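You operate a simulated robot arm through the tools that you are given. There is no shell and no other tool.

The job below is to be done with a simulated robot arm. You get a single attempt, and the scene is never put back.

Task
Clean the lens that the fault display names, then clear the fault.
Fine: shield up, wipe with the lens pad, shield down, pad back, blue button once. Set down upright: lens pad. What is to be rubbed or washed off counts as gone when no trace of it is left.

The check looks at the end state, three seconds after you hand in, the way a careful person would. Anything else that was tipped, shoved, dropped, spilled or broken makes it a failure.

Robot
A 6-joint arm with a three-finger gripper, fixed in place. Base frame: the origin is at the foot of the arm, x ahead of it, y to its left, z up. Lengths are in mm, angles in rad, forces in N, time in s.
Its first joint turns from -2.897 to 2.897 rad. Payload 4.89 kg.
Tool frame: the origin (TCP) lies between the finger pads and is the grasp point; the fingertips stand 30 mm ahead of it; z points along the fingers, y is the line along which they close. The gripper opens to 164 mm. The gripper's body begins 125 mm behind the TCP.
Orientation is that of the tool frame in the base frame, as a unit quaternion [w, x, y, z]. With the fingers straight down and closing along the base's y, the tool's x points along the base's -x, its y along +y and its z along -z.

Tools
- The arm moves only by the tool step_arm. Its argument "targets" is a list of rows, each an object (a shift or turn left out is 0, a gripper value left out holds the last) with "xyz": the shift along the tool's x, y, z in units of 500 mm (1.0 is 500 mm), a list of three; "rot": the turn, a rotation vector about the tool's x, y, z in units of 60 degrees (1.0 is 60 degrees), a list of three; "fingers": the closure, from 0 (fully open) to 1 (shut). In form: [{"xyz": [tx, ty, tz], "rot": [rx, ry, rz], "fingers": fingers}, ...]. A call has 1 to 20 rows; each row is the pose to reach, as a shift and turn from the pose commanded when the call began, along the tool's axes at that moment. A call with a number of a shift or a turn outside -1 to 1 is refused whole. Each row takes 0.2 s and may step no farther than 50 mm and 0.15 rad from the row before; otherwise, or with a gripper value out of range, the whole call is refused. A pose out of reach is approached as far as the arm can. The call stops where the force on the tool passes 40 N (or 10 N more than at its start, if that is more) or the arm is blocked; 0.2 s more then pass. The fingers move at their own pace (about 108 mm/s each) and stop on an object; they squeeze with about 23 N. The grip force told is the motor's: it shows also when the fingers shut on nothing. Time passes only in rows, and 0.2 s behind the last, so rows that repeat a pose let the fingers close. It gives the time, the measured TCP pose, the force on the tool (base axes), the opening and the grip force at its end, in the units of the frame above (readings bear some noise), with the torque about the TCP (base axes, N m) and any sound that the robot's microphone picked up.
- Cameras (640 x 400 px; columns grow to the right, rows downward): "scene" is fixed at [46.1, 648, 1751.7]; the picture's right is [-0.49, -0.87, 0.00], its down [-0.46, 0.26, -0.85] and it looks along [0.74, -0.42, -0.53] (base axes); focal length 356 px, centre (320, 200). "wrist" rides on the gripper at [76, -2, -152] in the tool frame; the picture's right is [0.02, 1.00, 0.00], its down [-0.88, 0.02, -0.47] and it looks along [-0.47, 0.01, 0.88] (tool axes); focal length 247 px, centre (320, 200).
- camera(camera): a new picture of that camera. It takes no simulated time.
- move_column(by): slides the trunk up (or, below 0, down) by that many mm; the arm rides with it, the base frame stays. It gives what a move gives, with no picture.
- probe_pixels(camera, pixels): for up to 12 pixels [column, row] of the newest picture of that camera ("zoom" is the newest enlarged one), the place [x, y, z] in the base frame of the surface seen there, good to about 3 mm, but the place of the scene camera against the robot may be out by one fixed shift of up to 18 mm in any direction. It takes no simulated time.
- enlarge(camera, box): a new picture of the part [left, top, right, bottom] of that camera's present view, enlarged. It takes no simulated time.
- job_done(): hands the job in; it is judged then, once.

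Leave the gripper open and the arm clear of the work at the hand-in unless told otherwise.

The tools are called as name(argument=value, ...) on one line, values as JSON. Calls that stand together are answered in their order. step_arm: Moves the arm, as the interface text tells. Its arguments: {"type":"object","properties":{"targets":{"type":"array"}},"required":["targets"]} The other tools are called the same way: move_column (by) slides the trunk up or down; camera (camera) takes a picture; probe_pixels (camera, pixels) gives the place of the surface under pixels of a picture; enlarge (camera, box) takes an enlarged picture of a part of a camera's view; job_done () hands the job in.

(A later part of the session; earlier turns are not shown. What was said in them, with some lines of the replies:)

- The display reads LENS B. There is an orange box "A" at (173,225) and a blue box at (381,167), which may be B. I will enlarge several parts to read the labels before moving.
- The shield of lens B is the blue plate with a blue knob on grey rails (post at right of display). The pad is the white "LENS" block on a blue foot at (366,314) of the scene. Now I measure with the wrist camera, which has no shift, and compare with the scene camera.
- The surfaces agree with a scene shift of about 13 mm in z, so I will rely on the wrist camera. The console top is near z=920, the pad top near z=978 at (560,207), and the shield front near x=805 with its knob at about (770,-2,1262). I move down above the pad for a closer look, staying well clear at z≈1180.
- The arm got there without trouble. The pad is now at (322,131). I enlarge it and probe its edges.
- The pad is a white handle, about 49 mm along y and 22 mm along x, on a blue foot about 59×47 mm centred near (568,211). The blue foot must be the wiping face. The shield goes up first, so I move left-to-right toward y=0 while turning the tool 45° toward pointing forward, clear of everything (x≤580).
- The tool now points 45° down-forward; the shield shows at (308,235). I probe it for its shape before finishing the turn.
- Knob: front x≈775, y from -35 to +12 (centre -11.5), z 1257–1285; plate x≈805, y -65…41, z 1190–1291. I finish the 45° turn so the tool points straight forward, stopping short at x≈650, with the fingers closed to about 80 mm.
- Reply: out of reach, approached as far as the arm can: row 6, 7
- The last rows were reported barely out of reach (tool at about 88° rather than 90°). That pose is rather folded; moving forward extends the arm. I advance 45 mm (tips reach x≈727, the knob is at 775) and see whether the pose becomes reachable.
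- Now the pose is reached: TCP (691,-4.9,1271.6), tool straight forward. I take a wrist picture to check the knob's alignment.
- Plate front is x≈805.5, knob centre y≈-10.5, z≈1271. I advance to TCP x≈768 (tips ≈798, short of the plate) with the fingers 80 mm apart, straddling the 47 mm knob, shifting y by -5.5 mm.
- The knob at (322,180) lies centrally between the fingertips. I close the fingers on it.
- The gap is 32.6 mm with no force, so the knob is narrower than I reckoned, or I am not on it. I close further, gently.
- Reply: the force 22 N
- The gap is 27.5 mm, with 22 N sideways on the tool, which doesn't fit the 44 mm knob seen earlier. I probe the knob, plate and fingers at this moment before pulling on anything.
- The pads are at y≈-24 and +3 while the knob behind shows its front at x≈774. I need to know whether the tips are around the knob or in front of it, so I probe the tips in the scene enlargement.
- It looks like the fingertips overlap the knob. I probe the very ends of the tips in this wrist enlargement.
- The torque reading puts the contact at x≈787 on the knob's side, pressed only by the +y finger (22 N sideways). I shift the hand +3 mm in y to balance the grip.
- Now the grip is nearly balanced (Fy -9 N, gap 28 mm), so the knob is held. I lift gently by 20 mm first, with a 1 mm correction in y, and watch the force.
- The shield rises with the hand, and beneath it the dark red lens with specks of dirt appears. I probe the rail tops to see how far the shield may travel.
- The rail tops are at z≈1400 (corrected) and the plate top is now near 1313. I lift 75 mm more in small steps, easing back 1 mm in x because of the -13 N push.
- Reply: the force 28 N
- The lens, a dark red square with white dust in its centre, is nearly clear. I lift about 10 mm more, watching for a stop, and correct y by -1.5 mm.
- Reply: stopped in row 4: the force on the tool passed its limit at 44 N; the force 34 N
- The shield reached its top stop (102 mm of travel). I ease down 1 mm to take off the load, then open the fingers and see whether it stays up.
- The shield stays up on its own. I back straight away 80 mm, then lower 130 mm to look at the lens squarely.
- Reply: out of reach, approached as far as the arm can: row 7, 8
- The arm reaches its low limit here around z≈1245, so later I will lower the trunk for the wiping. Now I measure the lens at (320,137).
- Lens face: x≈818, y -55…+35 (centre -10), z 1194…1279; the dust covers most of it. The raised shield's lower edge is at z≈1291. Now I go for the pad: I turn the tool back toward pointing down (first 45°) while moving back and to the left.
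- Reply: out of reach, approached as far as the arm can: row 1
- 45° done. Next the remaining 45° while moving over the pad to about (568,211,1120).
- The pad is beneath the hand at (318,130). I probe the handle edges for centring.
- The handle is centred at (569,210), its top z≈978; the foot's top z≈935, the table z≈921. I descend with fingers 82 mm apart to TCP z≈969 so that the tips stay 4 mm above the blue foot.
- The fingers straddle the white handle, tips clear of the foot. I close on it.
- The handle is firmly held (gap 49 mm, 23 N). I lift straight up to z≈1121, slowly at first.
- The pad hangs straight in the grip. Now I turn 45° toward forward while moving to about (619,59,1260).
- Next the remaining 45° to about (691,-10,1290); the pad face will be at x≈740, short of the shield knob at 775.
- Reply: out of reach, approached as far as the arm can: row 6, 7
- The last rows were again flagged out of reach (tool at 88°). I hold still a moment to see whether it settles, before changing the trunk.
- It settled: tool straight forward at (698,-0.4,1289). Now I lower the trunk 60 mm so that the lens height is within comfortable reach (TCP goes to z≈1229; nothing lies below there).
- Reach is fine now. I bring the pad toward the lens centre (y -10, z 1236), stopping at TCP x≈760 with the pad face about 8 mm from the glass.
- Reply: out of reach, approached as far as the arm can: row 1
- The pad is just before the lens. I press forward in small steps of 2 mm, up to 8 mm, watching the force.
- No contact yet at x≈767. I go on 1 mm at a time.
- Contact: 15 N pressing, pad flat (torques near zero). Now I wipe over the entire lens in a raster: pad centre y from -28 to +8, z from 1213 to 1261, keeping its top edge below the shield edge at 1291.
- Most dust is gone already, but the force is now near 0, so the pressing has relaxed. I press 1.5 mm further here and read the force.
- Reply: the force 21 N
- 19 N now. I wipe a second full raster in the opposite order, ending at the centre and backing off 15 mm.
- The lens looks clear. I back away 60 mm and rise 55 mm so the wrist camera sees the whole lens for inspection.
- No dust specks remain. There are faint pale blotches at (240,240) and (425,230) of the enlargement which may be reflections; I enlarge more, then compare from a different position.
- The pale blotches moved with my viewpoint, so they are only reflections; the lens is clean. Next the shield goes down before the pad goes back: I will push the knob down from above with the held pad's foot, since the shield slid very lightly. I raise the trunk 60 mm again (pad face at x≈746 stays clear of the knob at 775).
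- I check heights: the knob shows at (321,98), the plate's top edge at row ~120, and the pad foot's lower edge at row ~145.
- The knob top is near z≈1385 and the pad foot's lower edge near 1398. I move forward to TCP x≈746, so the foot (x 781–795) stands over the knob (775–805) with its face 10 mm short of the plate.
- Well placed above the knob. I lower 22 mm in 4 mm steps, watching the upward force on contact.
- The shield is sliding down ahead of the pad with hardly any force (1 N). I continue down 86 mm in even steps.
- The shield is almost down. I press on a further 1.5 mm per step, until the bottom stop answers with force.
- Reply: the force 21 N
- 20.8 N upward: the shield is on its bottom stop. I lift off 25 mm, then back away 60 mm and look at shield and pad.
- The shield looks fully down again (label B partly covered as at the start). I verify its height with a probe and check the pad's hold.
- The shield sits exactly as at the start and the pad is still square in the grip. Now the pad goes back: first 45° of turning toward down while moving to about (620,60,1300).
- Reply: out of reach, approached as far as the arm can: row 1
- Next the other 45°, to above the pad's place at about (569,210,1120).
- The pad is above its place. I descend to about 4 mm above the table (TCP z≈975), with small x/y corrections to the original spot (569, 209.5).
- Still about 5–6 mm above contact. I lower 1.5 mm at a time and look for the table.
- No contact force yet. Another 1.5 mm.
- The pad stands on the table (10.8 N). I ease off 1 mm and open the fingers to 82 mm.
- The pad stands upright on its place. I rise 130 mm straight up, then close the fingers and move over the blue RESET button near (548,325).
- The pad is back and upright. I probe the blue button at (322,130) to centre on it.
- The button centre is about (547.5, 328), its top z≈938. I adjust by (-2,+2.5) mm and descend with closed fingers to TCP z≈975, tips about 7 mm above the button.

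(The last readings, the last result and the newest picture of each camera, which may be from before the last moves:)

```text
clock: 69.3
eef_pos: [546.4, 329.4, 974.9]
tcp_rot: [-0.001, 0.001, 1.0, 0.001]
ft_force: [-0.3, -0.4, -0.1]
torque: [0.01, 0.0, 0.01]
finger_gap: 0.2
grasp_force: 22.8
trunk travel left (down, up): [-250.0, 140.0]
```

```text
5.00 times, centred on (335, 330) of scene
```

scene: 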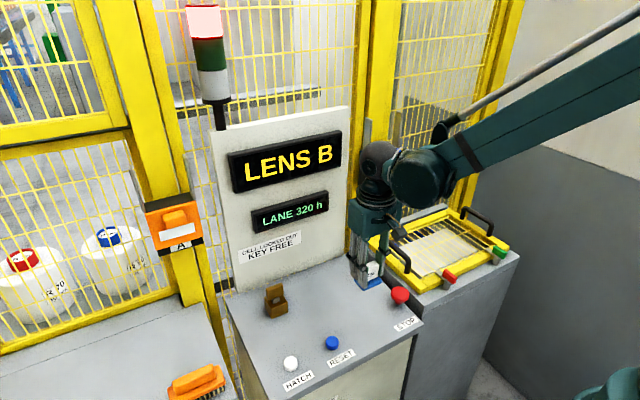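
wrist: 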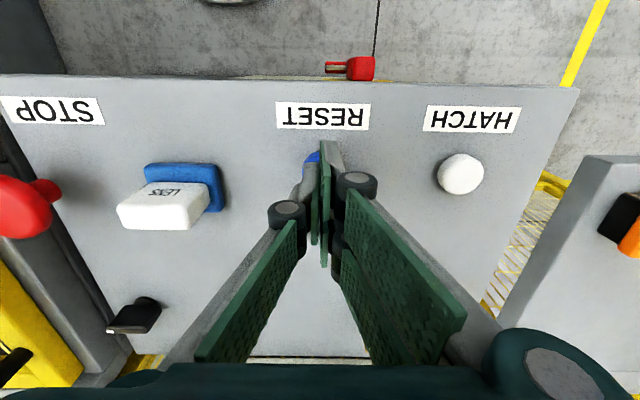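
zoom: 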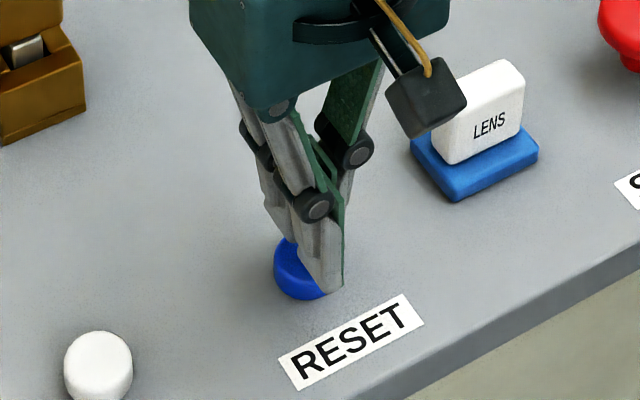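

The tips stand over the blue button. I now press slowly: 2 mm per row for 12 mm, watching for the click; the call stops by itself if the force is too great.

step_arm(targets=[{"xyz": [0.0, -0.001, 0.004]}, {"xyz": [0.0, -0.001, 0.008]}, {"xyz": [0.0, -0.001, 0.012]}, {"xyz": [0.0, -0.001, 0.016]}])

```text
clock: 70.3
eef_pos: [546.3, 327.0, 967.4]
tcp_rot: [0.0, 0.002, 1.0, 0.0]
ft_force: [-0.7, 0.6, 0.9]
torque: [-0.01, 0.02, 0.02]
finger_gap: 0.0
grasp_force: 23.3
trunk travel left (down, up): [-250.0, 140.0]
```

Almost touching, no force yet. I continue 1 mm per row for 4 mm.

step_arm(targets=[{"xyz": [0, 0, 0.002]}, {"xyz": [0, 0, 0.004]}, {"xyz": [0, 0, 0.006]}, {"xyz": [0, 0, 0.008]}])

```text
clock: 71.3
eef_pos: [546.1, 326.9, 962.9]
tcp_rot: [-0.001, 0.001, 1.0, 0.0]
ft_force: [0.5, 0.2, 1.0]
torque: [-0.01, -0.02, -0.02]
finger_gap: 0.0
grasp_force: 23.4
trunk travel left (down, up): [-250.0, 140.0]
```

Tips should be about at z 933 with only 1 N. I look closely before continuing, to see whether the button is being depressed or missed.

enlarge(camera="scene", box=[305, 310, 365, 360])

enlarge(camera="wrist", box=[280, 120, 370, 220])

camera(camera="scene")

```text
8.00 times, centred on (335, 335) of scene
```

zoom: 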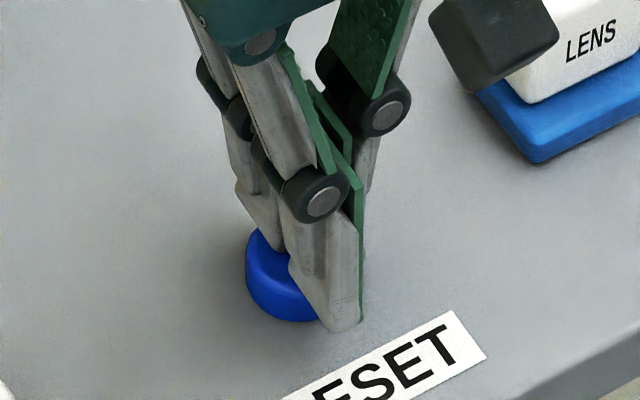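

```text
4.00 times, centred on (325, 170) of wrist
```

zoom: 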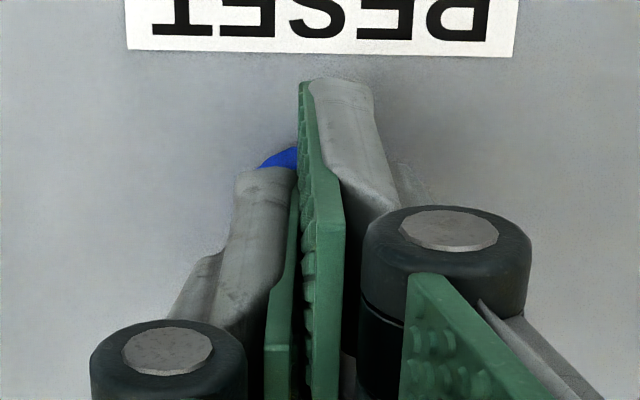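

```text
taken
```

scene: 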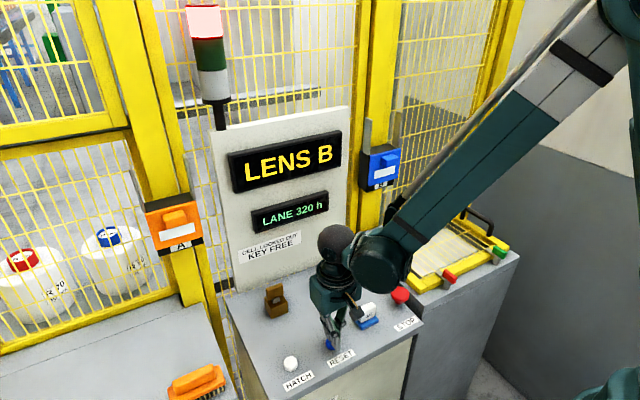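

No click yet and the display is unchanged; the real contact surface may be lower than it appears (as with the knob). I continue down 1 mm per row for 4 mm.

step_arm(targets=[{"xyz": [0, 0, 0.002]}, {"xyz": [0, 0, 0.004]}, {"xyz": [0, 0, 0.006]}, {"xyz": [0, 0, 0.008]}])

camera(camera="scene")

enlarge(camera="scene", box=[305, 310, 365, 360])

```text
clock: 72.3
eef_pos: [545.8, 327.5, 959.6]
tcp_rot: [-0.001, 0.001, 1.0, 0.0]
ft_force: [-0.4, -1.3, 3.2]
torque: [-0.02, 0.01, -0.03]
finger_gap: 0.0
grasp_force: 45.2
trunk travel left (down, up): [-250.0, 140.0]
heard: click
```

```text
taken
```

scene: 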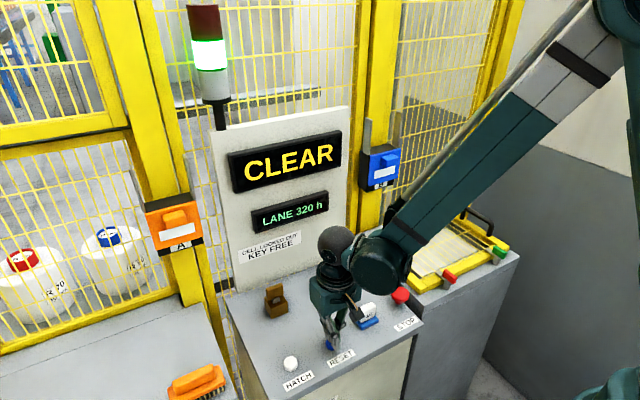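

```text
8.00 times, centred on (335, 335) of scene
```

zoom: 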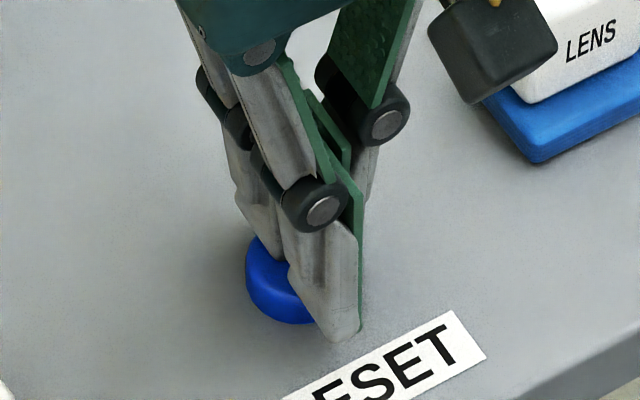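

A click was heard, the display shows CLEAR and the lamp is green. The button was pressed once; I lift straight up, and only open the fingers when high above.

step_arm(targets=[{"xyz": [0, 0, -0.04]}, {"xyz": [0, 0, -0.12]}, {"xyz": [0, 0, -0.21]}, {"xyz": [0, 0, -0.3]}, {"xyz": [0, 0, -0.39]}, {"xyz": [0, 0, -0.48], "fingers": 0.5}, {"xyz": [0, -0.05, -0.55], "fingers": 0.2}, {"xyz": [0.02, -0.14, -0.6], "fingers": 0}, {"xyz": [0.04, -0.22, -0.64]}, {"xyz": [0.05, -0.3, -0.68]}, {"xyz": [0.05, -0.3, -0.68]}])

camera(camera="scene")

camera(camera="wrist")

```text
refused: row 8 steps farther than a row can; nothing moved
```

```text
taken
```

scene: 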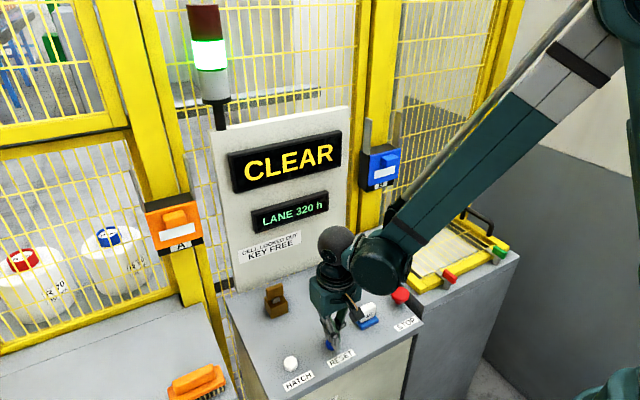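

```text
taken
```

wrist: 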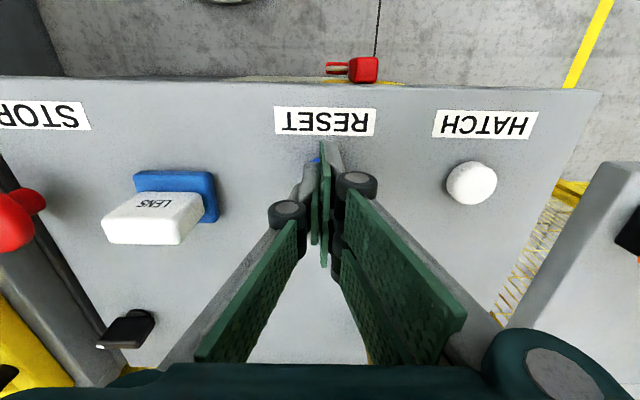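

The call was refused since one row stepped too far; nothing moved. I repeat with smaller steps: straight up first, then open the fingers high up.

step_arm(targets=[{"xyz": [0, 0, -0.04]}, {"xyz": [0, 0, -0.12]}, {"xyz": [0, 0, -0.2]}, {"xyz": [0, 0, -0.28]}, {"xyz": [0, 0, -0.36]}, {"xyz": [0, 0, -0.44], "fingers": 0.5}, {"xyz": [0, -0.04, -0.5], "fingers": 0.2}, {"xyz": [0.01, -0.1, -0.55], "fingers": 0}, {"xyz": [0.02, -0.16, -0.6]}, {"xyz": [0.03, -0.22, -0.65]}, {"xyz": [0.04, -0.28, -0.69]}, {"xyz": [0.04, -0.28, -0.69]}])

camera(camera="scene")

camera(camera="wrist")

```text
clock: 74.9
eef_pos: [524.6, 187.1, 1304.6]
tcp_rot: [0.0, 0.0, 1.0, 0.0]
ft_force: [-0.2, 0.8, 0.2]
torque: [0.12, -0.12, 0.0]
finger_gap: 164.2
grasp_force: 0.2
trunk travel left (down, up): [-250.0, 140.0]
```

```text
taken
```

scene: 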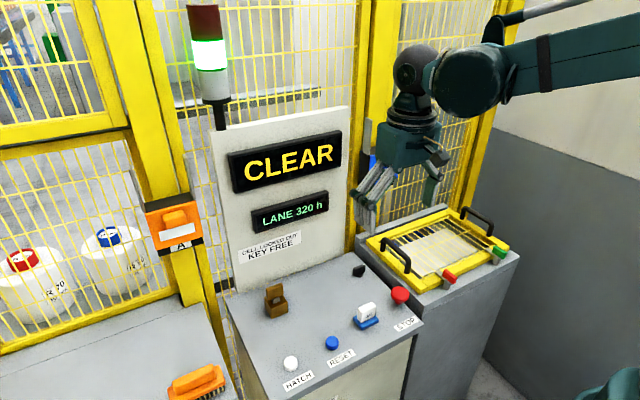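

```text
taken
```

wrist: 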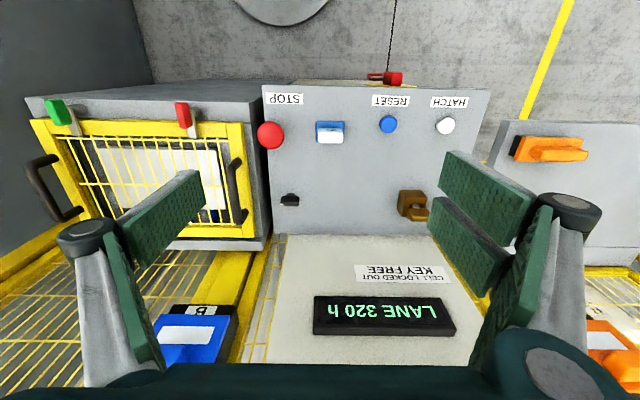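

Display CLEAR, lamp green, pad upright at (366,314), gripper open. I raise the arm to its starting place so it is well clear, then check everything once more.

step_arm(targets=[{"xyz": [0.002, -0.04, -0.07]}, {"xyz": [0.005, -0.08, -0.14]}, {"xyz": [0.008, -0.12, -0.21]}, {"xyz": [0.01, -0.16, -0.28]}, {"xyz": [0.012, -0.2, -0.35]}, {"xyz": [0.014, -0.24, -0.41]}, {"xyz": [0.016, -0.264, -0.452]}, {"xyz": [0.016, -0.264, -0.452]}])

camera(camera="scene")

enlarge(camera="scene", box=[340, 110, 430, 220])

enlarge(camera="scene", box=[240, 250, 440, 400])

camera(camera="wrist")

```text
clock: 76.7
eef_pos: [516.3, 53.7, 1527.7]
tcp_rot: [0.0, 0.0, 1.0, 0.0]
ft_force: [-0.6, -0.5, 0.2]
torque: [0.06, -0.02, 0.03]
finger_gap: 164.2
grasp_force: 0.0
trunk travel left (down, up): [-250.0, 140.0]
```

```text
taken
```

scene: 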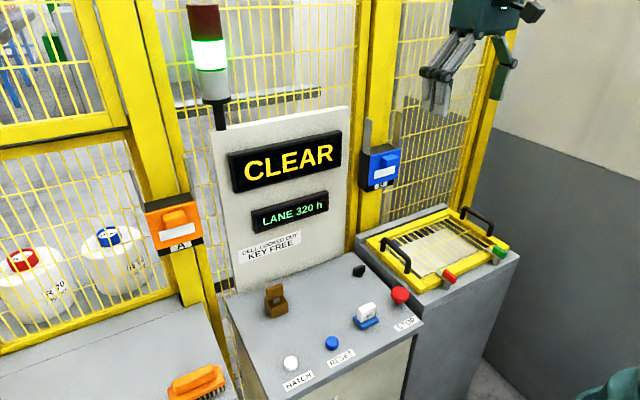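

```text
3.64 times, centred on (385, 165) of scene
```

zoom: 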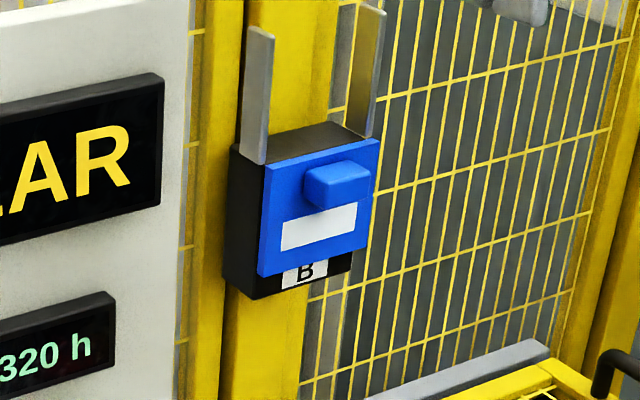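

```text
2.67 times, centred on (340, 325) of scene
```

zoom: 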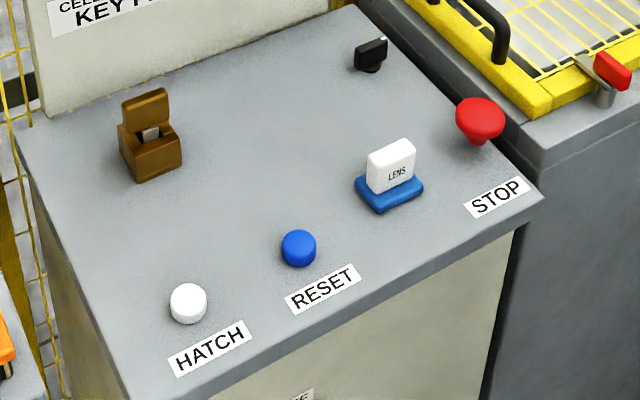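

```text
taken
```

wrist: 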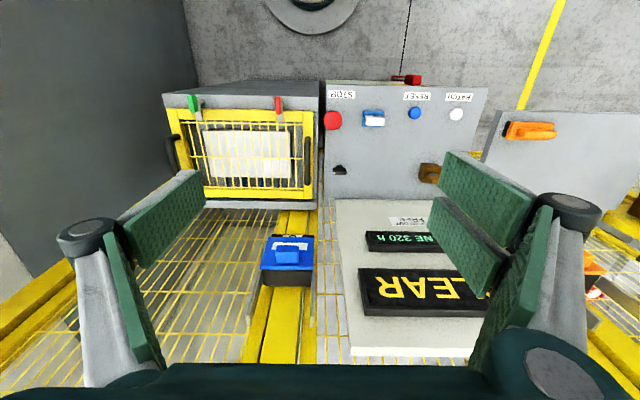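

Everything matches the starting view apart from what was asked. Lens B was wiped clean and its shield is back down. The pad stands upright on its place, the display shows CLEAR with a green lamp, and the gripper is open with the arm clear. I hand in.

job_done()

```text
The job is handed in.
```

Lens B is clean and the fault is cleared: the display now reads CLEAR and the lamp is green.

- **Lens:** I wiped all of lens B twice with the lens pad. No dust showed afterwards. A few pale patches moved as the camera moved, so they were reflections.
- **Shield:** It is back on its bottom stop, in the same position as at the start. I pushed it down with the pad still in the gripper, so the order you gave was kept.
- **Pad:** It stands upright in its original place, to within about 2 mm.
- **Blue button:** I pressed it once and heard one click.

In the final pictures nothing else had been moved, tipped or spilled. The gripper is open and the arm is back near its starting position, clear of the work.
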